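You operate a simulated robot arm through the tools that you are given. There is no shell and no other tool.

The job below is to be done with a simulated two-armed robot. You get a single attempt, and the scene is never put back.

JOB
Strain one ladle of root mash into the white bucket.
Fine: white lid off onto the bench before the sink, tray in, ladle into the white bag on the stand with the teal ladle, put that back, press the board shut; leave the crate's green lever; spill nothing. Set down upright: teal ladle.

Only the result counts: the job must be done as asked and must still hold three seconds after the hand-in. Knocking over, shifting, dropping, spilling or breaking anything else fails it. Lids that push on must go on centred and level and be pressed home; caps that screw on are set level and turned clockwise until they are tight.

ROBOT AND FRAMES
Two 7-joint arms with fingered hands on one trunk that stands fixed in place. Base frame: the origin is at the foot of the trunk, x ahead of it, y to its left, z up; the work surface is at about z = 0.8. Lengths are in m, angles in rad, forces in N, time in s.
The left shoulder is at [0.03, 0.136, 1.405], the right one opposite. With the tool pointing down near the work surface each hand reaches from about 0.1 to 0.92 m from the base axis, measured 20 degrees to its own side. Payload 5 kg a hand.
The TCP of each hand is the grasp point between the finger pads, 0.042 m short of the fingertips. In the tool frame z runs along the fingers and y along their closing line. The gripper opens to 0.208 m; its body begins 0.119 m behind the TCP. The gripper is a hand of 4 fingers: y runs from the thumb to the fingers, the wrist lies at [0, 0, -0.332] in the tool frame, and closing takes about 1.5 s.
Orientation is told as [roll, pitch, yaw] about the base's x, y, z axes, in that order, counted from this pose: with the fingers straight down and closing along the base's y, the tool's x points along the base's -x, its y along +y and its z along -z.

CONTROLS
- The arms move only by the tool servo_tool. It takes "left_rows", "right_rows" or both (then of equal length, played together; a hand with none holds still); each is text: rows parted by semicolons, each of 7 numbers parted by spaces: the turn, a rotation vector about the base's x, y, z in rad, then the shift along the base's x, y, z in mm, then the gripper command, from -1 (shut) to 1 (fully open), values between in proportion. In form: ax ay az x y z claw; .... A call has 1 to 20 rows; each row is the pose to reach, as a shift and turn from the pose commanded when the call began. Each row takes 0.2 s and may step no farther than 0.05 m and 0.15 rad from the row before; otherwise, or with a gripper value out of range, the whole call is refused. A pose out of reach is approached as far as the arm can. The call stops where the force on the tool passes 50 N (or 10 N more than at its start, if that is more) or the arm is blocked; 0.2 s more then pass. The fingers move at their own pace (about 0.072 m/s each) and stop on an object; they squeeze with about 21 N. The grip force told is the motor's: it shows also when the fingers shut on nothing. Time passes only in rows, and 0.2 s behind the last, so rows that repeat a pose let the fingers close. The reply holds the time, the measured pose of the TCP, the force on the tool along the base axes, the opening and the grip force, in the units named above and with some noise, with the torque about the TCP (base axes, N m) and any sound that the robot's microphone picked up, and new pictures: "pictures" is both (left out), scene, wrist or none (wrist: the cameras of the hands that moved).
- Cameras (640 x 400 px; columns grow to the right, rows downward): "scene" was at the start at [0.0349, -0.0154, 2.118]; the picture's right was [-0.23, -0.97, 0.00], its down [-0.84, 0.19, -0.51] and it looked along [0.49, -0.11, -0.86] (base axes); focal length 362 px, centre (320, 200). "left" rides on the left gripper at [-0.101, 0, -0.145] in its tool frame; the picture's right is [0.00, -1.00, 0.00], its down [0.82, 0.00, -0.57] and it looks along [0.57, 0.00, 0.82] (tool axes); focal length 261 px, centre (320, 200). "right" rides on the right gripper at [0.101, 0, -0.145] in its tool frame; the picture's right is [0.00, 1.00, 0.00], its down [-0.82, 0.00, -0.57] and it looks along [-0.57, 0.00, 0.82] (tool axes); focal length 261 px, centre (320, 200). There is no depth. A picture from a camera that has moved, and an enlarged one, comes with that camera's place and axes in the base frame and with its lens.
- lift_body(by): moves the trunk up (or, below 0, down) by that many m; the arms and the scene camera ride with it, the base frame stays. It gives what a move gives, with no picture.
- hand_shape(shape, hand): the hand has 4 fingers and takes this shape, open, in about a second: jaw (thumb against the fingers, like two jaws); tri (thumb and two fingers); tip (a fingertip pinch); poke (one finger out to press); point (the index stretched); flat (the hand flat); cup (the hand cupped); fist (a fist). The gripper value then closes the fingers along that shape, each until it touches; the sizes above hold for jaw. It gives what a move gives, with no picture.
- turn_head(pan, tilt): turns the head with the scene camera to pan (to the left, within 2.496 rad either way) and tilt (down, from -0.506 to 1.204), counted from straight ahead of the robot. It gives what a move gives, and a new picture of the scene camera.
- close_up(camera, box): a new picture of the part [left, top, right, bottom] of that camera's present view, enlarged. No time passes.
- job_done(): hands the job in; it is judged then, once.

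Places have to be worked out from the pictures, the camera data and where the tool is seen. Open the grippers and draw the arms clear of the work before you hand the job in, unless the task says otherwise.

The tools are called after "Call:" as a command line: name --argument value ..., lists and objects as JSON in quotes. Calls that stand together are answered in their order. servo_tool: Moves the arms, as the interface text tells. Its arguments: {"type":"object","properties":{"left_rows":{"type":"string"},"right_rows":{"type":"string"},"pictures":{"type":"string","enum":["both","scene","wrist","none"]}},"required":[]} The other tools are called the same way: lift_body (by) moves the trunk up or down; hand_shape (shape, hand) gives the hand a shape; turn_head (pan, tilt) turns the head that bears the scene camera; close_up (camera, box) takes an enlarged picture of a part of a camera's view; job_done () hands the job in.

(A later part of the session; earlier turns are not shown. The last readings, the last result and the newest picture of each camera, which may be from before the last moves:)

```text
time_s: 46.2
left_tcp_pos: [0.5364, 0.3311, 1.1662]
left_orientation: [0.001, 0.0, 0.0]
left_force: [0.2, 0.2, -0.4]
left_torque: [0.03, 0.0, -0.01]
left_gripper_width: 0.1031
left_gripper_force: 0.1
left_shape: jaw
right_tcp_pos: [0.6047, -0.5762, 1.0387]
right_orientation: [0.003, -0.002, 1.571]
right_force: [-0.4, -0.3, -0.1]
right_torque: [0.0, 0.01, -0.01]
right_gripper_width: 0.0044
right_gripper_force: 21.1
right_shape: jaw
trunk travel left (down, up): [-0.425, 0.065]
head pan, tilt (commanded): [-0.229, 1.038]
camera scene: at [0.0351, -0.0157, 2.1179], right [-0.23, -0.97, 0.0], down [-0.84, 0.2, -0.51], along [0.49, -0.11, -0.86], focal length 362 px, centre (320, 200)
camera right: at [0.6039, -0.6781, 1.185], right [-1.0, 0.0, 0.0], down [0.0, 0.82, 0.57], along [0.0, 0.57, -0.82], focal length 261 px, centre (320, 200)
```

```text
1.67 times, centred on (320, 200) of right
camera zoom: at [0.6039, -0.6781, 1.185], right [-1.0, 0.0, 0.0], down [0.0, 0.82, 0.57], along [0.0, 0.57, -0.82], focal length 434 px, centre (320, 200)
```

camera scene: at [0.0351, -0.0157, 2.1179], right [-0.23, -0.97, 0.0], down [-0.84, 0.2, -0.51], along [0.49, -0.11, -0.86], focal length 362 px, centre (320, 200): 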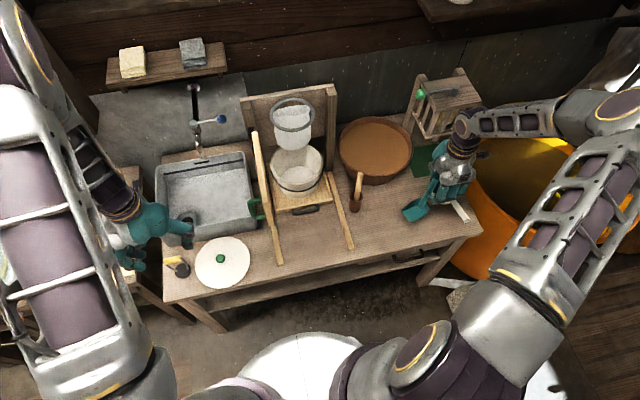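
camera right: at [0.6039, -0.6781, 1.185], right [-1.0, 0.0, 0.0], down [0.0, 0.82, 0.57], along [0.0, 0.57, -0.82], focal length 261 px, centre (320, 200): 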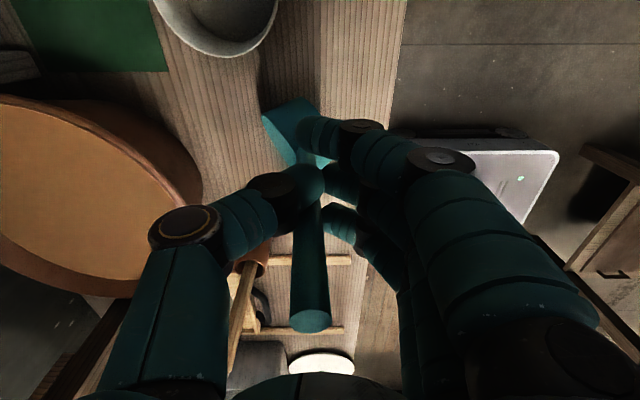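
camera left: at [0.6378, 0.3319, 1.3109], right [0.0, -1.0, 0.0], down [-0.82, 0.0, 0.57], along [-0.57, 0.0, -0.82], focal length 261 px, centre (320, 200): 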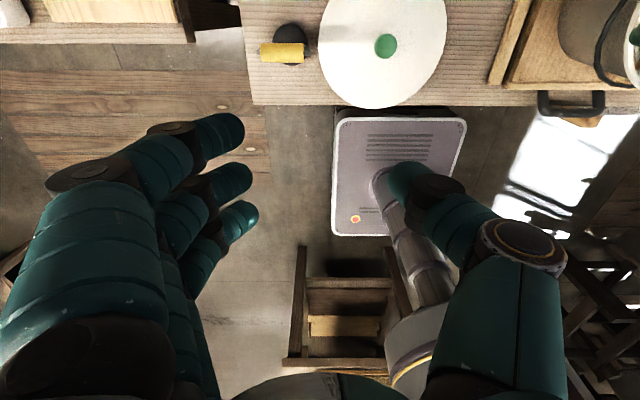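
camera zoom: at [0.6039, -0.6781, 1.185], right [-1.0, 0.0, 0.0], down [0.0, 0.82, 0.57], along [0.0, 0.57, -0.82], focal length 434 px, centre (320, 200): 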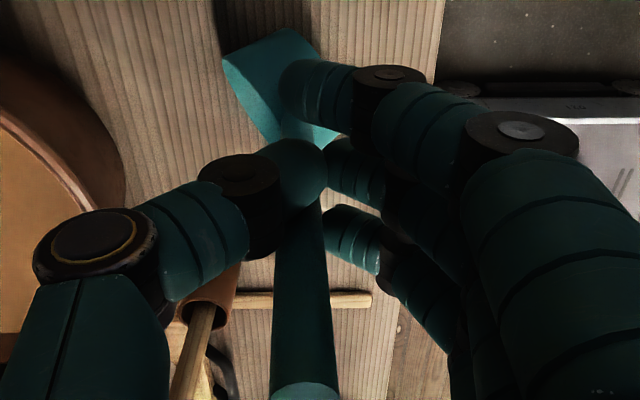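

The ladle now hangs freely with its handle vertical, opening toward +y and bottom edge just above the bench. I'll carry it gently in +y so it can be laid back to its original spot by tipping the handle toward -y.

Call:
servo_tool --right_rows "0 0 0 0 0 10 -1;0 0 0 0 10 18 -1;0 0 0 0 28 18 -1;0 0 0 -1 48 18 -1;0 0 0 -2 68 18 -1;0 0 0 -2 88 18 -1;0 0 0 -3 108 18 -1;0 0 0 -3 128 18 -1;0 0 0 -3 148 18 -1;0 0 0 -3 168 18 -1;0 0 0 -3 188 18 -1;0 0 0 -3 206 18 -1;0 0 0 -3 220 18 -1;0 0 0 -3 226 18 -1;0 0 0 -3 226 18 -1;0 0 0 -3 226 18 -1" --pictures "both"

Call:
close_up --camera "scene" --box '[330, 150, 450, 250]'

Call:
close_up --camera "right" --box '[200, 60, 440, 340]'

```text
time_s: 49.6
left_tcp_pos: [0.5357, 0.3334, 1.1664]
left_orientation: [-0.001, 0.0, 0.0]
left_force: [-0.1, 0.1, 0.6]
left_torque: [0.0, 0.0, 0.05]
left_gripper_width: 0.1032
left_gripper_force: 0.1
left_shape: jaw
right_tcp_pos: [0.6012, -0.3505, 1.0586]
right_orientation: [0.003, -0.001, 1.571]
right_force: [0.5, 0.3, -0.6]
right_torque: [0.02, 0.02, -0.02]
right_gripper_width: 0.0041
right_gripper_force: 20.6
right_shape: jaw
trunk travel left (down, up): [-0.425, 0.065]
head pan, tilt (commanded): [-0.229, 1.038]
camera scene: at [0.035, -0.0152, 2.1179], right [-0.23, -0.97, 0.0], down [-0.84, 0.19, -0.51], along [0.49, -0.11, -0.86], focal length 362 px, centre (320, 200)
camera right: at [0.5999, -0.4516, 1.2043], right [-1.0, 0.0, 0.0], down [0.0, 0.82, 0.57], along [0.0, 0.57, -0.82], focal length 261 px, centre (320, 200)
```

scene: 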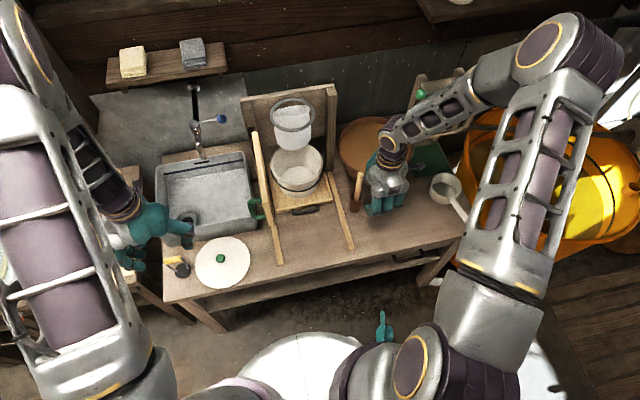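
right: 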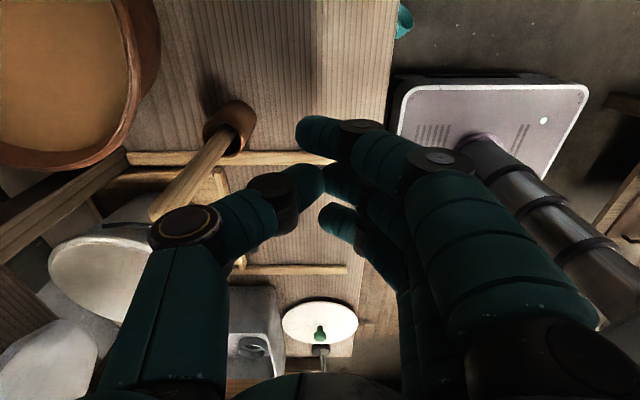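

```text
4.00 times, centred on (390, 200) of scene
camera zoom: at [0.035, -0.0152, 2.1179], right [-0.23, -0.97, 0.0], down [-0.84, 0.19, -0.51], along [0.49, -0.11, -0.86], focal length 1450 px, centre (40, 200)
```

zoom: 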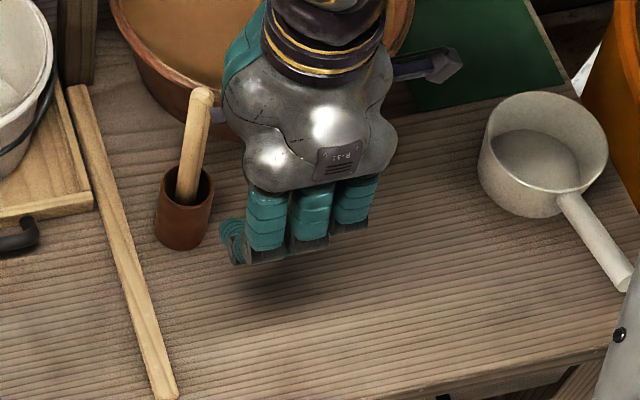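

```text
1.43 times, centred on (320, 200) of right
camera zoom: at [0.5999, -0.4516, 1.2043], right [-1.0, 0.0, 0.0], down [0.0, 0.82, 0.57], along [0.0, 0.57, -0.82], focal length 372 px, centre (320, 200)
```

zoom: 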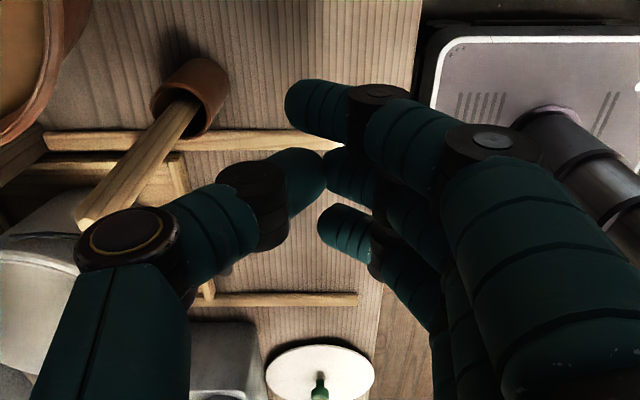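

The grip no longer holds anything: the ladle slipped out and I see a teal shape on the floor in front of the robot, near pixel (383,328). I zoom in to locate it before trying to recover it.

Call:
close_up --camera "scene" --box '[340, 290, 430, 360]'

Call:
turn_head --pan -0.6 --tilt 1.2

```text
5.71 times, centred on (385, 325) of scene
camera zoom: at [0.035, -0.0152, 2.1179], right [-0.23, -0.97, 0.0], down [-0.84, 0.19, -0.51], along [0.49, -0.11, -0.86], focal length 2071 px, centre (-51, -514)
```

zoom: 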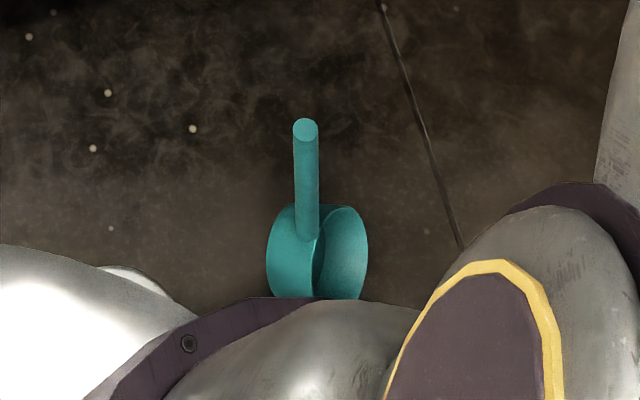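

```text
time_s: 50.5
left_tcp_pos: [0.5359, 0.3322, 1.1655]
left_orientation: [0.0, 0.0, 0.001]
left_force: [0.1, 0.4, 0.2]
left_torque: [-0.01, 0.0, -0.01]
left_gripper_width: 0.1032
left_gripper_force: 0.1
left_shape: jaw
right_tcp_pos: [0.6007, -0.3506, 1.0593]
right_orientation: [0.003, -0.003, 1.571]
right_force: [-0.1, 0.3, -0.5]
right_torque: [-0.01, -0.01, -0.02]
right_gripper_width: 0.0042
right_gripper_force: 21.1
right_shape: jaw
trunk travel left (down, up): [-0.425, 0.065]
head pan, tilt (commanded): [-0.6, 1.201]
camera scene: at [0.0157, -0.0315, 2.108], right [-0.56, -0.83, 0.0], down [-0.77, 0.53, -0.36], along [0.3, -0.2, -0.93], focal length 362 px, centre (320, 200)
```

scene: 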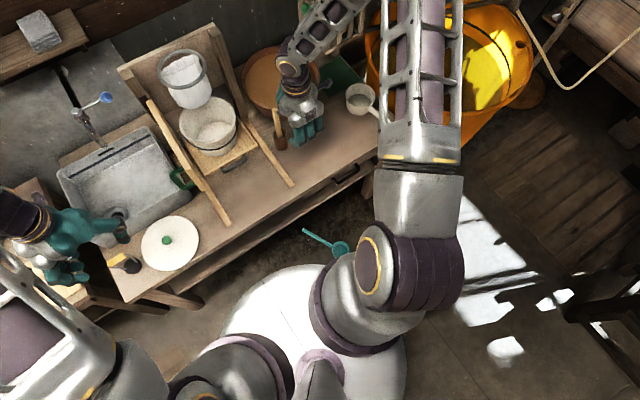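

The ladle fell and lies on the floor near (0.36,-0.42), handle pointing under the bench edge. I look closer to judge its exact pose and whether I can pick it up with the trunk lowered.

Call:
close_up --camera "scene" --box '[280, 210, 370, 270]'

Call:
close_up --camera "scene" --box '[80, 150, 420, 360]'

```text
6.67 times, centred on (325, 240) of scene
camera zoom: at [0.0157, -0.0315, 2.108], right [-0.56, -0.83, 0.0], down [-0.77, 0.53, -0.36], along [0.3, -0.2, -0.93], focal length 2416 px, centre (287, -67)
```

zoom: 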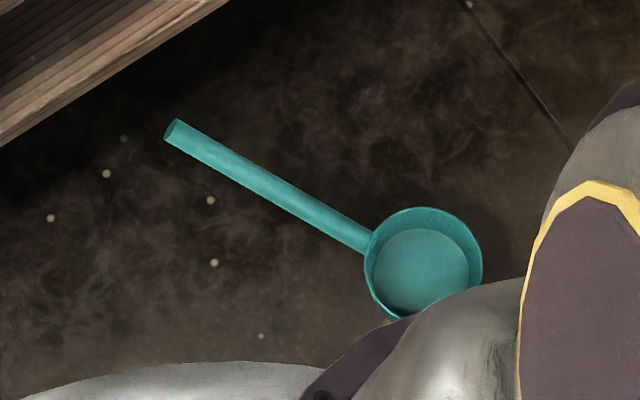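

```text
1.88 times, centred on (250, 255) of scene
camera zoom: at [0.0157, -0.0315, 2.108], right [-0.56, -0.83, 0.0], down [-0.77, 0.53, -0.36], along [0.3, -0.2, -0.93], focal length 682 px, centre (452, 96)
```

zoom: 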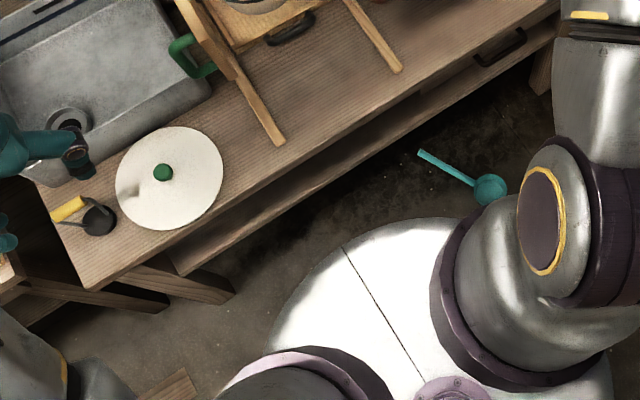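

Good news: now at rest, the ladle stands upright on the floor, bowl at about (0.354,-0.405), handle pointing az≈+31°. I'll recover it with a bowl grip from above: first draw both hands back off the bench (x<0.4) before lowering the trunk.

Call:
servo_tool --right_rows "0 0 0 0 0 40 -0.6;0 0 0 0 0 80 -0.2;0 0 -0.13 -30 -6 100 0;0 0 -0.26 -65 -13 110 0.2;0 0 -0.39 -100 -20 120 0.4;0 0 -0.52 -135 -28 120 0.4;0 0 -0.65 -170 -36 120 0.4;0 0 -0.78 -205 -44 120 0.4;0 0 -0.91 -235 -50 120 0.4;0 0 -1.037 -250 -54 110 0.4;0 0 -1.037 -250 -54 110 0.4" --left_rows "0 0 0 -25 5 25 0;0 0 0 -50 10 50 0;0 0 0 -75 15 75 0;0 0 0 -100 20 100 0;0 0 0 -125 25 125 0;0 0 0 -150 30 150 0;0 0 0 -175 40 170 0;0 0 0 -200 50 185 0;0 0 0 -225 60 190 0;0 0 0 -236 70 190 0;0 0 0 -236 70 190 0" --pictures "both"

```text
time_s: 52.9
left_tcp_pos: [0.2991, 0.4019, 1.3548]
left_orientation: [0.0, 0.001, 0.001]
left_force: [0.4, -0.4, 0.1]
left_torque: [0.04, -0.05, -0.03]
left_gripper_width: 0.1031
left_gripper_force: 0.1
left_shape: jaw
right_tcp_pos: [0.3501, -0.4035, 1.1687]
right_orientation: [0.002, 0.0, 0.532]
right_force: [-0.7, -0.5, 0.5]
right_torque: [0.01, -0.04, 0.01]
right_gripper_width: 0.1452
right_gripper_force: 0.1
right_shape: jaw
trunk travel left (down, up): [-0.425, 0.065]
head pan, tilt (commanded): [-0.6, 1.201]
camera scene: at [0.0149, -0.0322, 2.108], right [-0.56, -0.83, 0.0], down [-0.77, 0.53, -0.36], along [0.3, -0.2, -0.93], focal length 362 px, centre (320, 200)
camera right: at [0.2617, -0.4556, 1.313], right [-0.5, 0.86, 0.0], down [0.71, 0.41, 0.57], along [0.49, 0.29, -0.82], focal length 261 px, centre (320, 200)
camera left: at [0.4002, 0.4021, 1.5], right [0.0, -1.0, 0.0], down [-0.82, 0.0, 0.57], along [-0.57, 0.0, -0.82], focal length 261 px, centre (320, 200)
```

scene: 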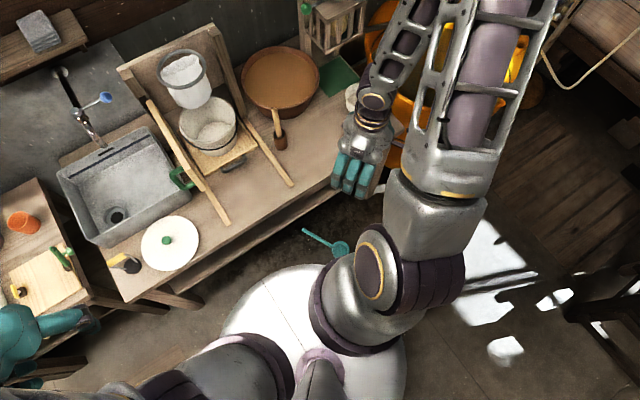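
right: 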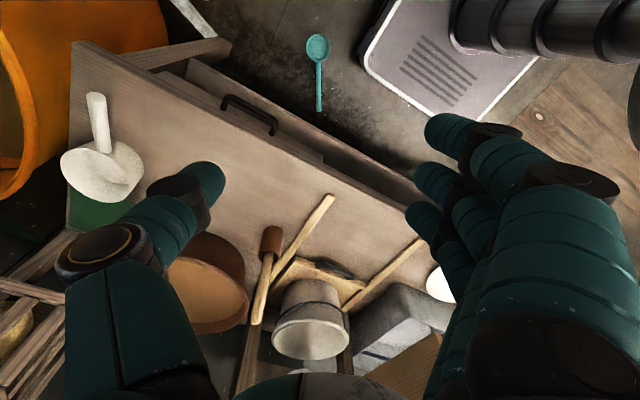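
left: 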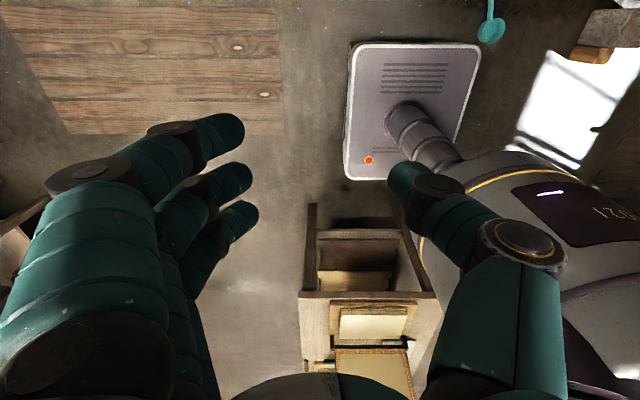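

The wrist camera confirms the ladle stands upright on the floor at about (0.347,-0.403), handle aligned with the hand. Both hands are off the bench, so I lower the trunk.

Call:
lift_body --by -0.2

Call:
lift_body --by -0.22

Call:
turn_head --pan -0.6 --tilt 1.0

```text
time_s: 55.0
left_tcp_pos: [0.2995, 0.402, 1.1548]
left_orientation: [-0.001, -0.001, 0.001]
left_force: [0.2, 0.3, 0.1]
left_torque: [0.03, -0.04, 0.05]
left_gripper_width: 0.1033
left_gripper_force: 0.0
left_shape: jaw
right_tcp_pos: [0.3497, -0.4043, 0.9689]
right_orientation: [0.003, -0.001, 0.535]
right_force: [0.7, 0.5, 0.0]
right_torque: [0.02, 0.0, 0.01]
right_gripper_width: 0.1451
right_gripper_force: 0.2
right_shape: jaw
trunk travel left (down, up): [-0.225, 0.265]
head pan, tilt (commanded): [-0.6, 1.201]
```

```text
time_s: 57.4
left_tcp_pos: [0.2992, 0.4011, 0.9348]
left_orientation: [-0.002, 0.0, 0.002]
left_force: [0.4, 0.1, -0.1]
left_torque: [0.0, 0.0, -0.01]
left_gripper_width: 0.1033
left_gripper_force: 0.1
left_shape: jaw
right_tcp_pos: [0.3505, -0.4041, 0.747]
right_orientation: [0.003, -0.003, 0.533]
right_force: [-0.3, 0.6, 1.0]
right_torque: [0.01, 0.0, -0.01]
right_gripper_width: 0.1454
right_gripper_force: 0.2
right_shape: jaw
trunk travel left (down, up): [-0.005, 0.485]
head pan, tilt (commanded): [-0.6, 1.201]
```

```text
time_s: 58.1
left_tcp_pos: [0.2987, 0.4015, 0.9341]
left_orientation: [0.001, -0.001, -0.001]
left_force: [0.8, -0.1, -0.4]
left_torque: [-0.03, 0.0, 0.0]
left_gripper_width: 0.1035
left_gripper_force: 0.0
left_shape: jaw
right_tcp_pos: [0.3493, -0.4038, 0.7477]
right_orientation: [0.003, 0.0, 0.533]
right_force: [0.2, 0.3, -0.4]
right_torque: [0.01, -0.02, -0.02]
right_gripper_width: 0.1452
right_gripper_force: 0.0
right_shape: jaw
trunk travel left (down, up): [-0.005, 0.485]
head pan, tilt (commanded): [-0.6, 1.0]
camera scene: at [0.0266, -0.0394, 1.7005], right [-0.56, -0.83, 0.0], down [-0.69, 0.48, -0.54], along [0.45, -0.3, -0.84], focal length 362 px, centre (320, 200)
```

scene: 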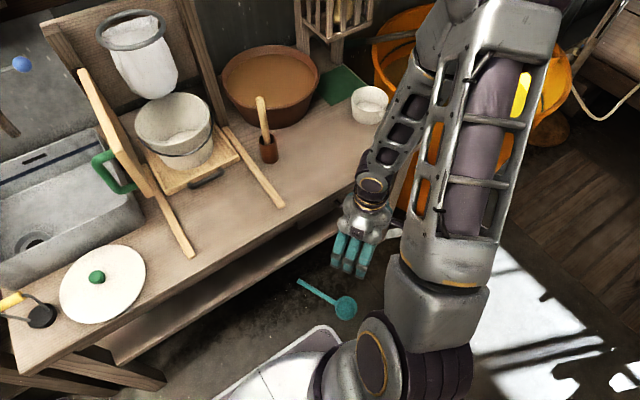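

The trunk is down with nothing touched. I lower the right hand toward the ladle in stages, first to z≈0.30.

Call:
servo_tool --right_rows "0 0 0 0 0 -40 0.4;0 0 0 0 0 -85 0.4;0 0 0 0 0 -130 0.4;0 0 0 0 0 -175 0.4;0 0 0 0 0 -220 0.4;0 0 0 0 0 -265 0.4;0 0 0 0 0 -310 0.4;0 0 0 0 0 -355 0.4;0 0 0 0 0 -400 0.4;0 0 0 0 0 -440 0.4;0 0 0 0 0 -440 0.4" --pictures "both"

Call:
close_up --camera "right" --box '[220, 20, 420, 220]'

```text
time_s: 60.5
left_tcp_pos: [0.299, 0.4016, 0.9353]
left_orientation: [0.002, 0.0, 0.001]
left_force: [0.4, -0.3, -0.5]
left_torque: [0.02, 0.0, 0.02]
left_gripper_width: 0.1034
left_gripper_force: 0.0
left_shape: jaw
right_tcp_pos: [0.3501, -0.4021, 0.307]
right_orientation: [0.001, 0.0, 0.534]
right_force: [0.1, 0.1, -0.1]
right_torque: [0.0, 0.01, -0.03]
right_gripper_width: 0.1453
right_gripper_force: 0.1
right_shape: jaw
trunk travel left (down, up): [-0.005, 0.485]
head pan, tilt (commanded): [-0.6, 1.0]
camera scene: at [0.0266, -0.0394, 1.7007], right [-0.56, -0.83, 0.0], down [-0.69, 0.48, -0.54], along [0.45, -0.31, -0.84], focal length 362 px, centre (320, 200)
camera right: at [0.2625, -0.4538, 0.4528], right [-0.51, 0.86, 0.0], down [0.71, 0.41, 0.57], along [0.49, 0.29, -0.82], focal length 261 px, centre (320, 200)
```

scene: 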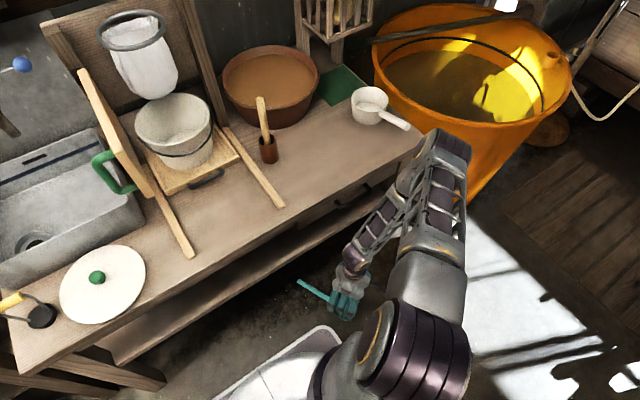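
right: 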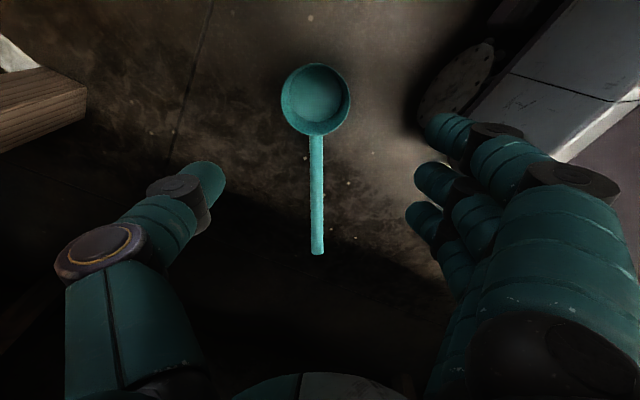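

```text
2.00 times, centred on (320, 120) of right
camera zoom: at [0.2625, -0.4538, 0.4528], right [-0.51, 0.86, 0.0], down [0.71, 0.41, 0.57], along [0.49, 0.29, -0.82], focal length 521 px, centre (320, 360)
```

zoom: 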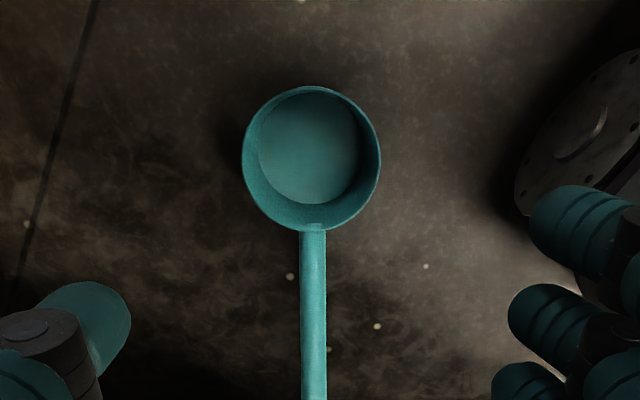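

The hand descends cleanly. The bowl centre is about (0.3475,-0.410), so I shift a few mm and lower so the fingers straddle the bowl.

Call:
servo_tool --right_rows "0 0 0 -2 -4 -45 0.4;0 0 0 -3 -8 -90 0.4;0 0 0 -3 -8 -135 0.4;0 0 0 -3 -8 -175 0.4;0 0 0 -3 -8 -205 0.4;0 0 0 -3 -8 -230 0.4;0 0 0 -3 -8 -247 0.4;0 0 0 -3 -8 -247 0.4" --pictures "wrist"

Call:
close_up --camera "scene" --box '[280, 240, 400, 340]'

```text
time_s: 62.3
left_tcp_pos: [0.2988, 0.4014, 0.9341]
left_orientation: [0.001, -0.001, 0.001]
left_force: [0.5, 0.1, 0.7]
left_torque: [0.0, -0.04, 0.03]
left_gripper_width: 0.1033
left_gripper_force: 0.2
left_shape: jaw
right_tcp_pos: [0.347, -0.4118, 0.0613]
right_orientation: [0.002, -0.001, 0.534]
right_force: [0.7, 0.1, -0.1]
right_torque: [0.0, -0.02, -0.01]
right_gripper_width: 0.1454
right_gripper_force: 0.0
right_shape: jaw
trunk travel left (down, up): [-0.005, 0.485]
head pan, tilt (commanded): [-0.6, 1.0]
camera right: at [0.2594, -0.4633, 0.2066], right [-0.51, 0.86, 0.0], down [0.71, 0.41, 0.57], along [0.49, 0.29, -0.82], focal length 261 px, centre (320, 200)
```

right: 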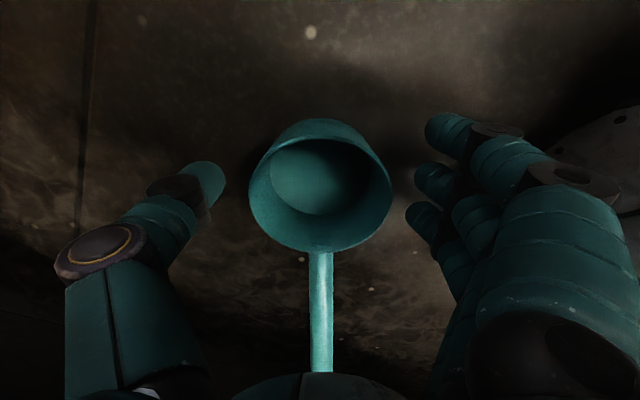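

```text
4.00 times, centred on (340, 290) of scene
camera zoom: at [0.0266, -0.0395, 1.7006], right [-0.56, -0.83, 0.0], down [-0.69, 0.48, -0.54], along [0.45, -0.31, -0.84], focal length 1450 px, centre (240, -160)
```

zoom: 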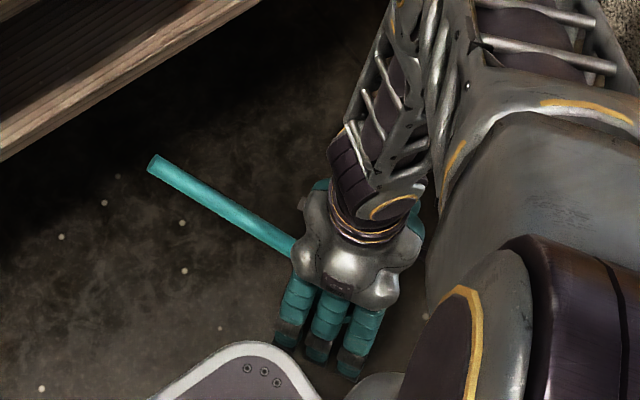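

The bowl is centred between thumb and fingers. I lower 8 mm more and close gently on its walls.

Call:
servo_tool --right_rows "0 0 0 0 0 -5 0.4;0 0 0 0 0 -9 0.4;0 0 0 0 0 -9 0.15;0 0 0 0 0 -9 0;0 0 0 0 0 -9 -0.2;0 0 0 0 0 -9 -0.5;0 0 0 0 0 -9 -1;0 0 0 0 0 -9 -1" --pictures "wrist"

```text
time_s: 64.1
left_tcp_pos: [0.2992, 0.4023, 0.9347]
left_orientation: [0.0, 0.0, 0.001]
left_force: [0.1, 0.1, 0.4]
left_torque: [-0.03, 0.0, -0.01]
left_gripper_width: 0.1032
left_gripper_force: 0.1
left_shape: jaw
right_tcp_pos: [0.3457, -0.4124, 0.0525]
right_orientation: [0.001, -0.001, 0.534]
right_force: [0.5, 0.3, 0.2]
right_torque: [0.03, 0.02, 0.03]
right_gripper_width: 0.0786
right_gripper_force: 21.2
right_shape: jaw
trunk travel left (down, up): [-0.005, 0.485]
head pan, tilt (commanded): [-0.6, 1.0]
camera right: at [0.2587, -0.4635, 0.1976], right [-0.51, 0.86, 0.0], down [0.71, 0.41, 0.57], along [0.49, 0.29, -0.82], focal length 261 px, centre (320, 200)
```

right: 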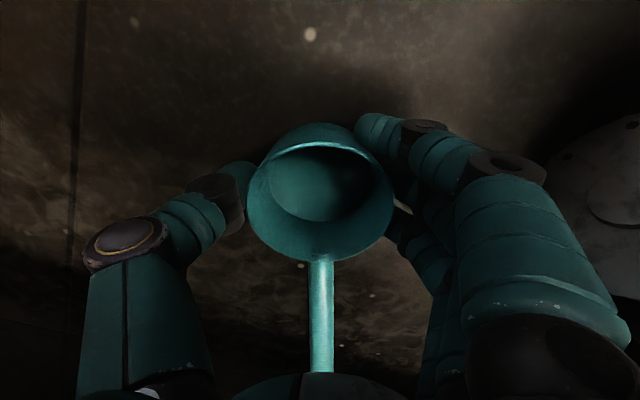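

The bowl is gripped (width 0.079, 21 N). I lift a few centimetres and check it stays put in the grip.

Call:
servo_tool --right_rows "0 0 0 0 0 6 -1;0 0 0 0 0 15 -1;0 0 0 0 0 30 -1;0 0 0 0 0 50 -1;0 0 0 0 0 70 -1;0 0 0 0 0 70 -1;0 0 0 0 0 70 -1" --pictures "both"

```text
time_s: 65.7
left_tcp_pos: [0.2993, 0.4013, 0.9346]
left_orientation: [0.0, 0.001, -0.001]
left_force: [0.2, -0.4, 0.4]
left_torque: [0.01, 0.0, -0.02]
left_gripper_width: 0.1033
left_gripper_force: 0.0
left_shape: jaw
right_tcp_pos: [0.3463, -0.4138, 0.1221]
right_orientation: [0.002, -0.002, 0.534]
right_force: [0.4, 0.5, -2.3]
right_torque: [-0.02, 0.08, 0.02]
right_gripper_width: 0.0785
right_gripper_force: 21.3
right_shape: jaw
trunk travel left (down, up): [-0.005, 0.485]
head pan, tilt (commanded): [-0.6, 1.0]
camera scene: at [0.0268, -0.0395, 1.7006], right [-0.56, -0.83, 0.0], down [-0.69, 0.48, -0.54], along [0.45, -0.31, -0.84], focal length 362 px, centre (320, 200)
camera right: at [0.2591, -0.4641, 0.2679], right [-0.51, 0.86, 0.0], down [0.71, 0.41, 0.57], along [0.49, 0.29, -0.82], focal length 261 px, centre (320, 200)
```

scene: 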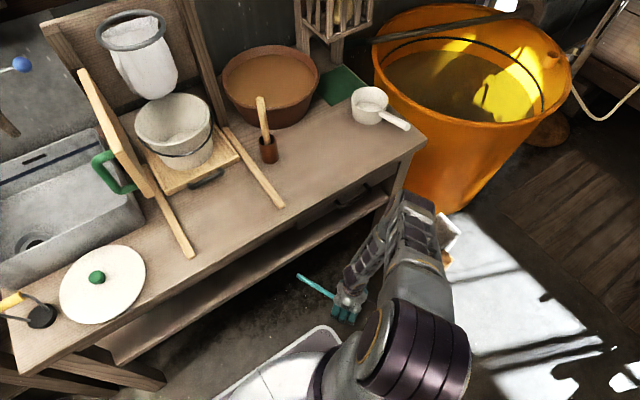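
right: 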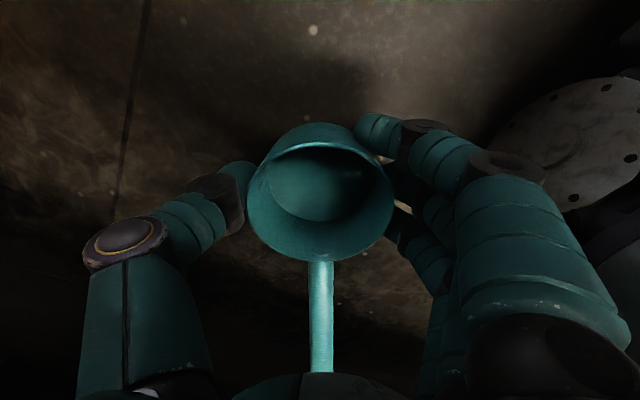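

The ladle is firmly held by the bowl (weight ≈2.3 N). Before planning the next grip, I test on the idle left hand what the "fist" shape looks like, as a power grasp of the handle may be needed.

Call:
hand_shape --hand "left" --shape "fist"

Call:
close_up --camera "left" --box '[0, 0, 640, 400]'

Call:
servo_tool --left_rows "0 0 0 0 0 0 -1;0 0 0 0 0 0 -1;0 0 0 0 0 0 -1;0 0 0 0 0 0 -1;0 0 0 0 0 0 -1;0 0 0 0 0 0 -1;0 0 0 0 0 0 -1" --pictures "wrist"

```text
time_s: 66.6
left_tcp_pos: [0.2986, 0.4019, 0.934]
left_orientation: [0.0, -0.001, 0.0]
left_force: [0.5, -1.5, 0.8]
left_torque: [-0.06, 0.0, -0.01]
left_gripper_width: 0.0
left_gripper_force: 0.0
left_shape: fist
right_tcp_pos: [0.3463, -0.4118, 0.123]
right_orientation: [0.001, -0.002, 0.534]
right_force: [-0.5, -0.8, -1.0]
right_torque: [0.01, 0.05, -0.01]
right_gripper_width: 0.0788
right_gripper_force: 21.1
right_shape: jaw
trunk travel left (down, up): [-0.005, 0.485]
head pan, tilt (commanded): [-0.6, 1.0]
```

```text
1.00 times, centred on (320, 200) of left (not enlarged: the box is as wide or as high as the picture)
camera zoom: at [0.4007, 0.4023, 1.0797], right [0.0, -1.0, 0.0], down [-0.82, 0.0, 0.57], along [-0.57, 0.0, -0.82], focal length 261 px, centre (320, 200)
```

zoom: 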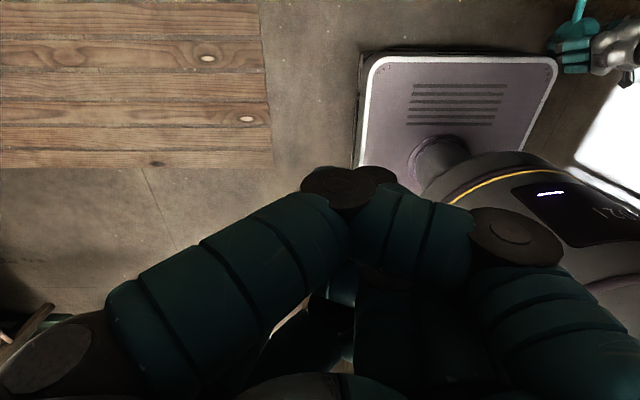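

```text
time_s: 68.2
left_tcp_pos: [0.2998, 0.4018, 0.9351]
left_orientation: [0.0, 0.0, 0.0]
left_force: [-1.0, 0.5, -0.5]
left_torque: [0.02, -0.01, 0.03]
left_gripper_width: 0.0
left_gripper_force: 0.0
left_shape: fist
right_tcp_pos: [0.3454, -0.4131, 0.1227]
right_orientation: [0.004, -0.001, 0.532]
right_force: [-0.6, -1.0, -1.6]
right_torque: [-0.04, 0.05, 0.0]
right_gripper_width: 0.0786
right_gripper_force: 20.7
right_shape: jaw
trunk travel left (down, up): [-0.005, 0.485]
head pan, tilt (commanded): [-0.6, 1.0]
camera left: at [0.4007, 0.4023, 1.0797], right [0.0, -1.0, 0.0], down [-0.82, 0.0, 0.57], along [-0.57, 0.0, -0.82], focal length 261 px, centre (320, 200)
```

left: 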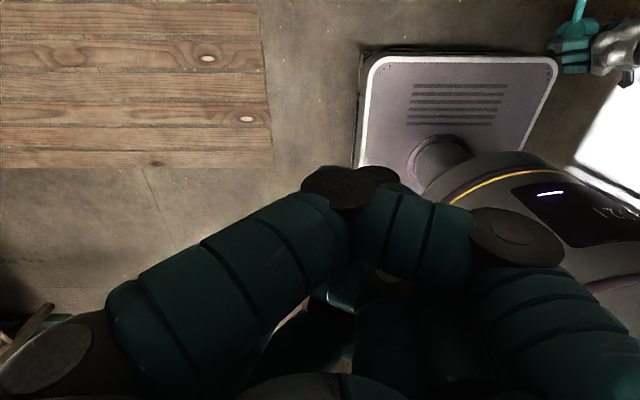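

The fist is a fixed closed shape, unsuitable for gripping. I check "cup" and "tri" on the left hand too, at open and closed values.

Call:
hand_shape --hand "left" --shape "cup"

Call:
servo_tool --left_rows "0 0 0 0 0 0 1;0 0 0 0 0 0 1;0 0 0 0 0 0 1;0 0 0 0 0 0 1" --pictures "wrist"

Call:
servo_tool --left_rows "0 0 0 0 0 0 -1;0 0 0 0 0 0 -1;0 0 0 0 0 0 -1;0 0 0 0 0 0 -1;0 0 0 0 0 0 -1;0 0 0 0 0 0 -1;0 0 0 0 0 0 -1;0 0 0 0 0 0 -1" --pictures "wrist"

Call:
hand_shape --hand "left" --shape "tri"

Call:
servo_tool --left_rows "0 0 0 0 0 0 -1;0 0 0 0 0 0 -1;0 0 0 0 0 0 -1;0 0 0 0 0 0 -1;0 0 0 0 0 0 -1;0 0 0 0 0 0 -1;0 0 0 0 0 0 -1;0 0 0 0 0 0 -1" --pictures "wrist"

```text
time_s: 69.1
left_tcp_pos: [0.2988, 0.4012, 0.935]
left_orientation: [0.001, -0.001, 0.0]
left_force: [-0.5, -0.4, 0.4]
left_torque: [0.0, -0.02, -0.02]
left_gripper_width: 0.0262
left_gripper_force: 0.1
left_shape: cup
right_tcp_pos: [0.3475, -0.4121, 0.1225]
right_orientation: [0.001, -0.001, 0.533]
right_force: [0.0, 0.1, -1.8]
right_torque: [-0.03, 0.04, -0.03]
right_gripper_width: 0.0785
right_gripper_force: 21.2
right_shape: jaw
trunk travel left (down, up): [-0.005, 0.485]
head pan, tilt (commanded): [-0.6, 1.0]
```

```text
time_s: 70.1
left_tcp_pos: [0.2986, 0.4019, 0.9342]
left_orientation: [0.001, 0.0, 0.002]
left_force: [-0.1, 0.0, -0.5]
left_torque: [0.0, -0.02, -0.02]
left_gripper_width: 0.0263
left_gripper_force: 0.0
left_shape: cup
right_tcp_pos: [0.3473, -0.4143, 0.121]
right_orientation: [0.001, -0.001, 0.534]
right_force: [-0.6, -0.4, -0.2]
right_torque: [-0.06, 0.07, -0.02]
right_gripper_width: 0.0786
right_gripper_force: 21.2
right_shape: jaw
trunk travel left (down, up): [-0.005, 0.485]
head pan, tilt (commanded): [-0.6, 1.0]
camera left: at [0.4007, 0.4023, 1.0797], right [0.0, -1.0, 0.0], down [-0.82, 0.0, 0.57], along [-0.57, 0.0, -0.82], focal length 261 px, centre (320, 200)
```

left: 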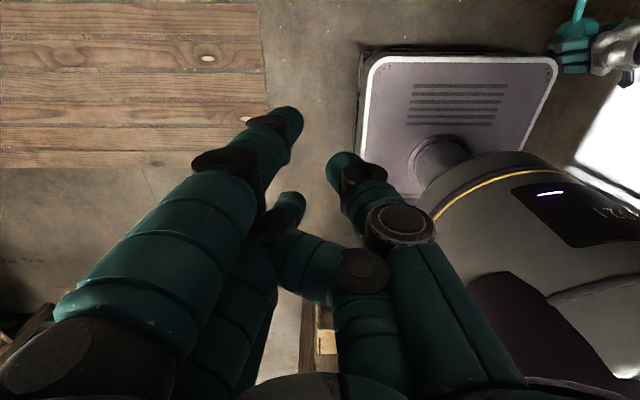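

```text
time_s: 71.9
left_tcp_pos: [0.2987, 0.4022, 0.9348]
left_orientation: [-0.001, -0.001, 0.0]
left_force: [0.7, 0.3, 0.2]
left_torque: [-0.01, 0.0, 0.01]
left_gripper_width: 0.0
left_gripper_force: 21.2
left_shape: cup
right_tcp_pos: [0.3469, -0.4133, 0.1235]
right_orientation: [0.001, -0.001, 0.533]
right_force: [-0.2, -0.1, -1.2]
right_torque: [-0.02, 0.05, -0.03]
right_gripper_width: 0.0787
right_gripper_force: 21.2
right_shape: jaw
trunk travel left (down, up): [-0.005, 0.485]
head pan, tilt (commanded): [-0.6, 1.0]
camera left: at [0.4007, 0.4023, 1.0797], right [0.0, -1.0, 0.0], down [-0.82, 0.0, 0.57], along [-0.57, 0.0, -0.82], focal length 261 px, centre (320, 200)
```

left: 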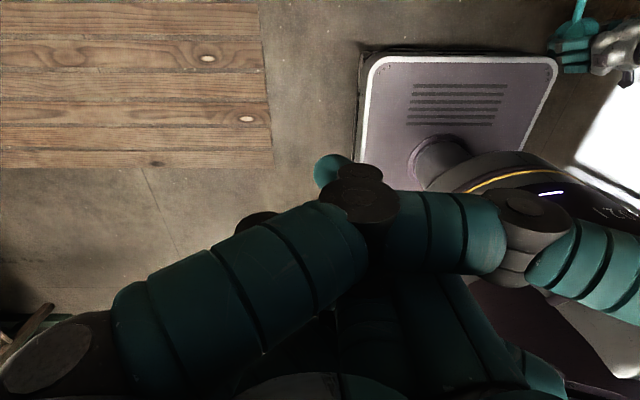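

```text
time_s: 72.8
left_tcp_pos: [0.3002, 0.4019, 0.9339]
left_orientation: [-0.001, -0.001, -0.001]
left_force: [-0.3, 0.1, -0.1]
left_torque: [-0.02, -0.02, -0.01]
left_gripper_width: 0.2083
left_gripper_force: 0.0
left_shape: tri
right_tcp_pos: [0.3469, -0.4129, 0.1221]
right_orientation: [0.004, 0.0, 0.535]
right_force: [0.0, 1.1, -2.1]
right_torque: [-0.04, 0.03, -0.02]
right_gripper_width: 0.0784
right_gripper_force: 20.6
right_shape: jaw
trunk travel left (down, up): [-0.005, 0.485]
head pan, tilt (commanded): [-0.6, 1.0]
```

```text
time_s: 74.6
left_tcp_pos: [0.3002, 0.401, 0.9361]
left_orientation: [0.0, 0.001, -0.001]
left_force: [-0.4, -0.4, 1.0]
left_torque: [-0.05, 0.02, 0.0]
left_gripper_width: 0.0001
left_gripper_force: 17.2
left_shape: tri
right_tcp_pos: [0.346, -0.4124, 0.1222]
right_orientation: [0.001, -0.002, 0.534]
right_force: [-0.6, 0.1, -1.9]
right_torque: [-0.05, 0.05, -0.01]
right_gripper_width: 0.0785
right_gripper_force: 21.1
right_shape: jaw
trunk travel left (down, up): [-0.005, 0.485]
head pan, tilt (commanded): [-0.6, 1.0]
camera left: at [0.4007, 0.4023, 1.0797], right [0.0, -1.0, 0.0], down [-0.82, 0.0, 0.57], along [-0.57, 0.0, -0.82], focal length 261 px, centre (320, 200)
```

left: 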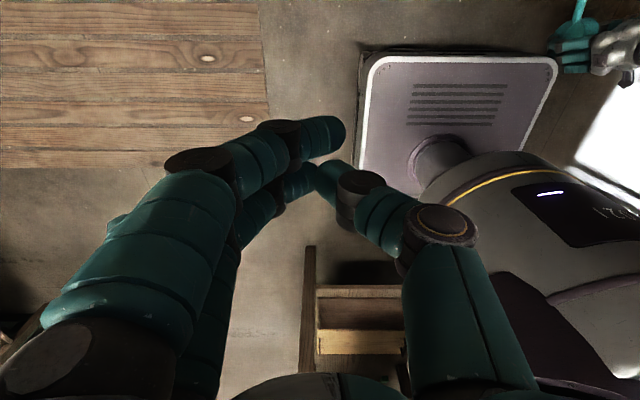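

"Cup" closes as a wrapping power grasp, which is what the handle needs; jaw pinches only at the fingertips. Now I raise the ladle: first pull back so its handle stays clear of the bench front, then go up.

Call:
servo_tool --right_rows "0 0 0 -20 0 20 -1;0 0 0 -45 0 40 -1;0 0 0 -70 0 65 -1;0 0 0 -95 0 95 -1;0 0 0 -105 0 135 -1;0 0 0 -110 0 175 -1;0 0 0 -110 0 215 -1;0 0 0 -110 0 255 -1;0 0 0 -110 0 295 -1;0 0 0 -110 0 335 -1;0 0 0 -110 0 375 -1;0 0 0 -110 0 415 -1;0 0 0 -110 0 455 -1;0 0 0 -110 0 495 -1;0 0 0 -110 0 535 -1;0 0 0 -110 0 575 -1;0 0 0 -110 0 575 -1" --pictures "both"

```text
time_s: 78.2
left_tcp_pos: [0.2993, 0.4008, 0.9351]
left_orientation: [0.0, 0.0, 0.001]
left_force: [-0.1, -0.2, -0.4]
left_torque: [0.06, -0.01, -0.01]
left_gripper_width: 0.0
left_gripper_force: 21.2
left_shape: tri
right_tcp_pos: [0.2515, -0.427, 0.6855]
right_orientation: [0.004, 0.0, 0.532]
right_force: [0.1, -0.2, -1.8]
right_torque: [0.03, 0.07, -0.01]
right_gripper_width: 0.0784
right_gripper_force: 21.1
right_shape: jaw
right hand out of reach, approached as far as the arm can: row 15, 16, 17
trunk travel left (down, up): [-0.005, 0.485]
head pan, tilt (commanded): [-0.6, 1.0]
camera scene: at [0.0268, -0.0404, 1.7005], right [-0.57, -0.82, 0.0], down [-0.69, 0.48, -0.54], along [0.45, -0.3, -0.84], focal length 362 px, centre (320, 200)
camera right: at [0.1642, -0.4792, 0.831], right [-0.5, 0.86, 0.01], down [0.71, 0.41, 0.57], along [0.49, 0.29, -0.82], focal length 261 px, centre (320, 200)
```

scene: 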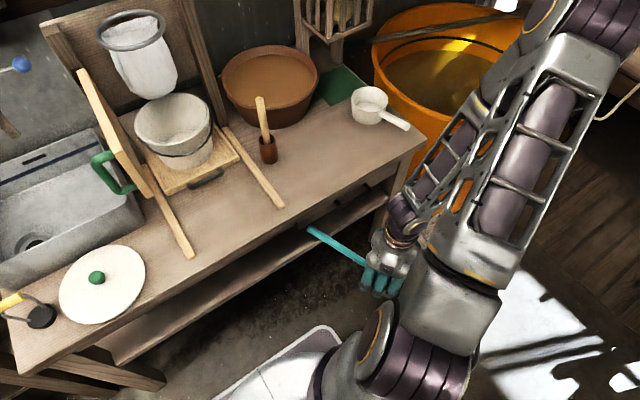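
right: 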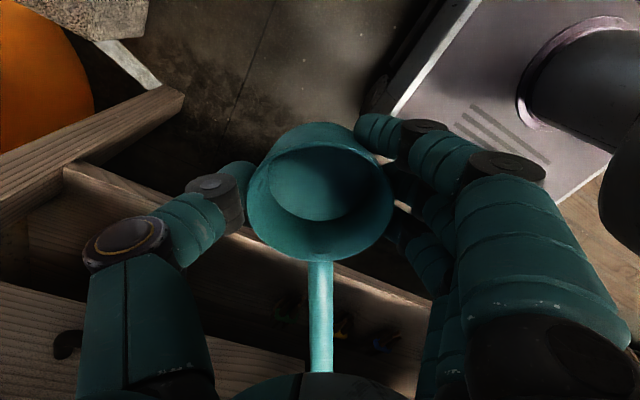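

The ladle is secure, its handle end about 5 cm in front of the bench edge. I raise the trunk back up.

Call:
lift_body --by 0.2

Call:
lift_body --by 0.22

Call:
turn_head --pan -0.4 --tilt 1.0

```text
time_s: 80.4
left_tcp_pos: [0.2997, 0.4016, 1.1346]
left_orientation: [0.001, 0.0, -0.001]
left_force: [0.2, 0.0, -0.4]
left_torque: [-0.01, 0.01, -0.01]
left_gripper_width: 0.0
left_gripper_force: 21.4
left_shape: tri
right_tcp_pos: [0.2517, -0.4272, 0.8851]
right_orientation: [0.004, -0.003, 0.535]
right_force: [-0.2, 0.6, -2.0]
right_torque: [-0.06, 0.08, -0.03]
right_gripper_width: 0.0785
right_gripper_force: 21.0
right_shape: jaw
trunk travel left (down, up): [-0.205, 0.285]
head pan, tilt (commanded): [-0.6, 1.0]
```

```text
time_s: 82.7
left_tcp_pos: [0.3003, 0.4023, 1.3541]
left_orientation: [0.0, -0.001, -0.001]
left_force: [0.5, -1.1, 0.6]
left_torque: [-0.02, 0.0, 0.03]
left_gripper_width: 0.0003
left_gripper_force: 20.5
left_shape: tri
right_tcp_pos: [0.2507, -0.4272, 1.1055]
right_orientation: [0.004, -0.001, 0.534]
right_force: [-0.3, 0.1, -1.9]
right_torque: [-0.02, 0.07, 0.03]
right_gripper_width: 0.0784
right_gripper_force: 21.2
right_shape: jaw
trunk travel left (down, up): [-0.425, 0.065]
head pan, tilt (commanded): [-0.6, 1.0]
```

```text
time_s: 83.4
left_tcp_pos: [0.2992, 0.4018, 1.3552]
left_orientation: [0.0, 0.0, -0.001]
left_force: [-0.3, 0.0, 0.2]
left_torque: [0.0, 0.0, 0.01]
left_gripper_width: 0.0
left_gripper_force: 21.4
left_shape: tri
right_tcp_pos: [0.2522, -0.4269, 1.1058]
right_orientation: [0.005, -0.002, 0.534]
right_force: [-0.5, 0.5, -1.6]
right_torque: [-0.03, 0.04, -0.01]
right_gripper_width: 0.0786
right_gripper_force: 20.5
right_shape: jaw
trunk travel left (down, up): [-0.425, 0.065]
head pan, tilt (commanded): [-0.4, 1.0]
camera scene: at [0.0333, -0.0274, 2.1206], right [-0.39, -0.92, 0.0], down [-0.78, 0.33, -0.54], along [0.5, -0.21, -0.84], focal length 362 px, centre (320, 200)
```

scene: 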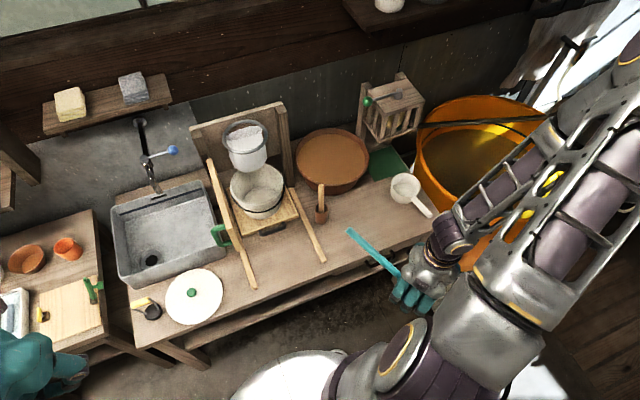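

The ladle is up, held solidly. I bring it over the bench front and try yawing the hand further positive, to point the handle back toward the robot.

Call:
servo_tool --right_rows "0 0 0.05 25 0 0 -1;0 0 0.19 50 0 0 -1;0 0 0.33 75 0 0 -1;0 0 0.47 100 0 0 -1;0 0 0.61 125 0 0 -1;0 0 0.75 150 0 0 -1;0 0 0.89 175 -5 0 -1;0 0 1.03 200 -10 0 -1;0 0 1.17 220 -15 0 -1;0 0 1.31 240 -20 0 -1;0 0 1.45 255 -25 0 -1;0 0 1.59 265 -30 0 -1;0 0 1.73 265 -30 0 -1;0 0 1.87 265 -30 0 -1;0 0 2.01 265 -30 0 -1;0 0 2.15 265 -30 0 -1;0 0 2.29 265 -30 0 -1;0 0 2.43 265 -30 0 -1;0 0 2.57 265 -30 0 -1;0 0 2.60 265 -30 0 -1" --pictures "both"

```text
time_s: 87.6
left_tcp_pos: [0.3039, 0.4032, 1.3537]
left_orientation: [0.002, 0.002, 0.0]
left_force: [2.1, 0.6, -0.5]
left_torque: [-0.02, 0.23, 0.0]
left_gripper_width: 0.0
left_gripper_force: 20.8
left_shape: tri
right_tcp_pos: [0.5554, -0.3901, 1.0158]
right_orientation: [-0.223, 0.045, 2.288]
right_force: [1.3, 1.6, -0.2]
right_torque: [-0.14, 0.15, -0.01]
right_gripper_width: 0.078
right_gripper_force: 20.9
right_shape: jaw
right hand out of reach, approached as far as the arm can: row 12, 13, 14, 15, 16, 17, 18, 19
trunk travel left (down, up): [-0.425, 0.065]
head pan, tilt (commanded): [-0.4, 1.0]
stopped in row 20 (right hand): the force on the tool passed its limit at 64 N (the readings are from after the stop); the commanded pose is now the measured one
camera scene: at [0.0392, -0.0253, 2.1205], right [-0.39, -0.92, 0.0], down [-0.78, 0.33, -0.54], along [0.5, -0.21, -0.84], focal length 362 px, centre (320, 200)
camera right: at [0.5925, -0.4809, 1.1616], right [-0.73, -0.65, -0.22], down [-0.65, 0.56, 0.52], along [-0.21, 0.52, -0.83], focal length 261 px, centre (320, 200)
```

scene: 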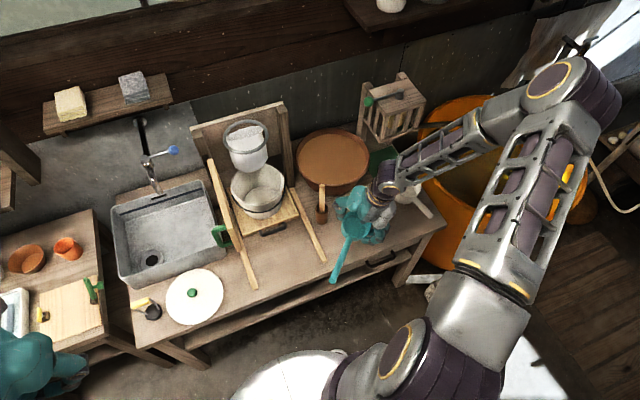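
right: 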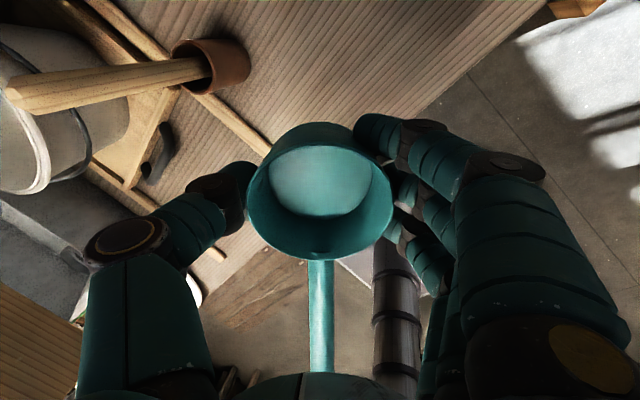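

The wrist hits its limit near yaw +2 with the hand down. I back out to a level yaw of +1.57, where the arm was comfortable.

Call:
servo_tool --right_rows "-0.006 0.038 -0.12 -8 -8 15 -1;-0.012 0.0765 -0.239 -18 -18 30 -1;-0.018 0.115 -0.359 -28 -30 45 -1;-0.0245 0.153 -0.479 -38 -42 60 -1;-0.031 0.191 -0.598 -48 -52 75 -1;-0.0367 0.2295 -0.718 -55 -60 85 -1;-0.0367 0.2295 -0.718 -55 -60 85 -1" --pictures "both"

```text
time_s: 89.2
left_tcp_pos: [0.2993, 0.4025, 1.3552]
left_orientation: [0.0, 0.0, -0.001]
left_force: [0.2, 1.1, -0.5]
left_torque: [-0.04, 0.05, 0.01]
left_gripper_width: 0.0001
left_gripper_force: 20.7
left_shape: tri
right_tcp_pos: [0.4978, -0.449, 1.1014]
right_orientation: [0.0, 0.003, 1.57]
right_force: [-0.5, 1.1, -0.7]
right_torque: [-0.06, 0.01, -0.01]
right_gripper_width: 0.0776
right_gripper_force: 20.8
right_shape: jaw
trunk travel left (down, up): [-0.425, 0.065]
head pan, tilt (commanded): [-0.4, 1.0]
camera scene: at [0.0343, -0.027, 2.1205], right [-0.39, -0.92, 0.0], down [-0.78, 0.33, -0.54], along [0.5, -0.21, -0.84], focal length 362 px, centre (320, 200)
camera right: at [0.4964, -0.5495, 1.2461], right [-1.0, 0.0, 0.0], down [0.0, 0.82, 0.57], along [0.0, 0.57, -0.82], focal length 261 px, centre (320, 200)
```

scene: 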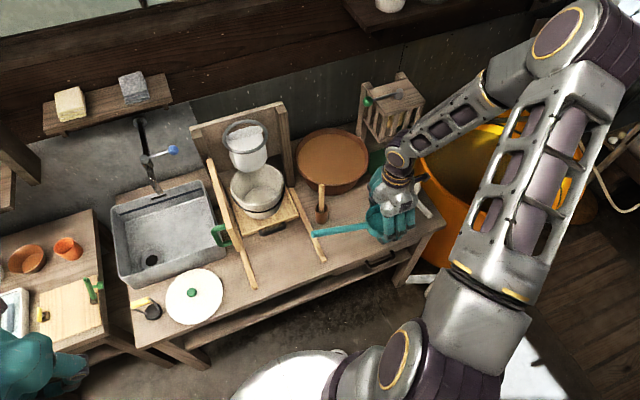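
right: 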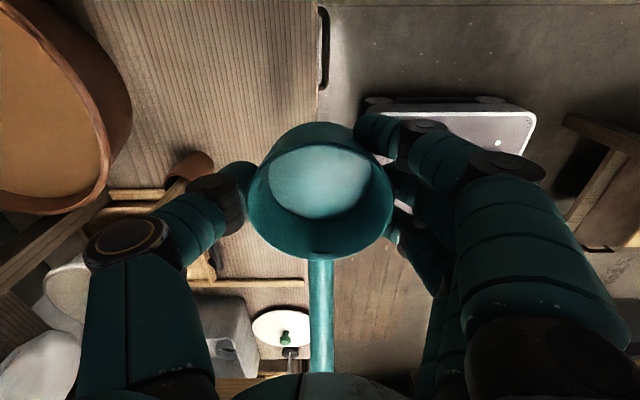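

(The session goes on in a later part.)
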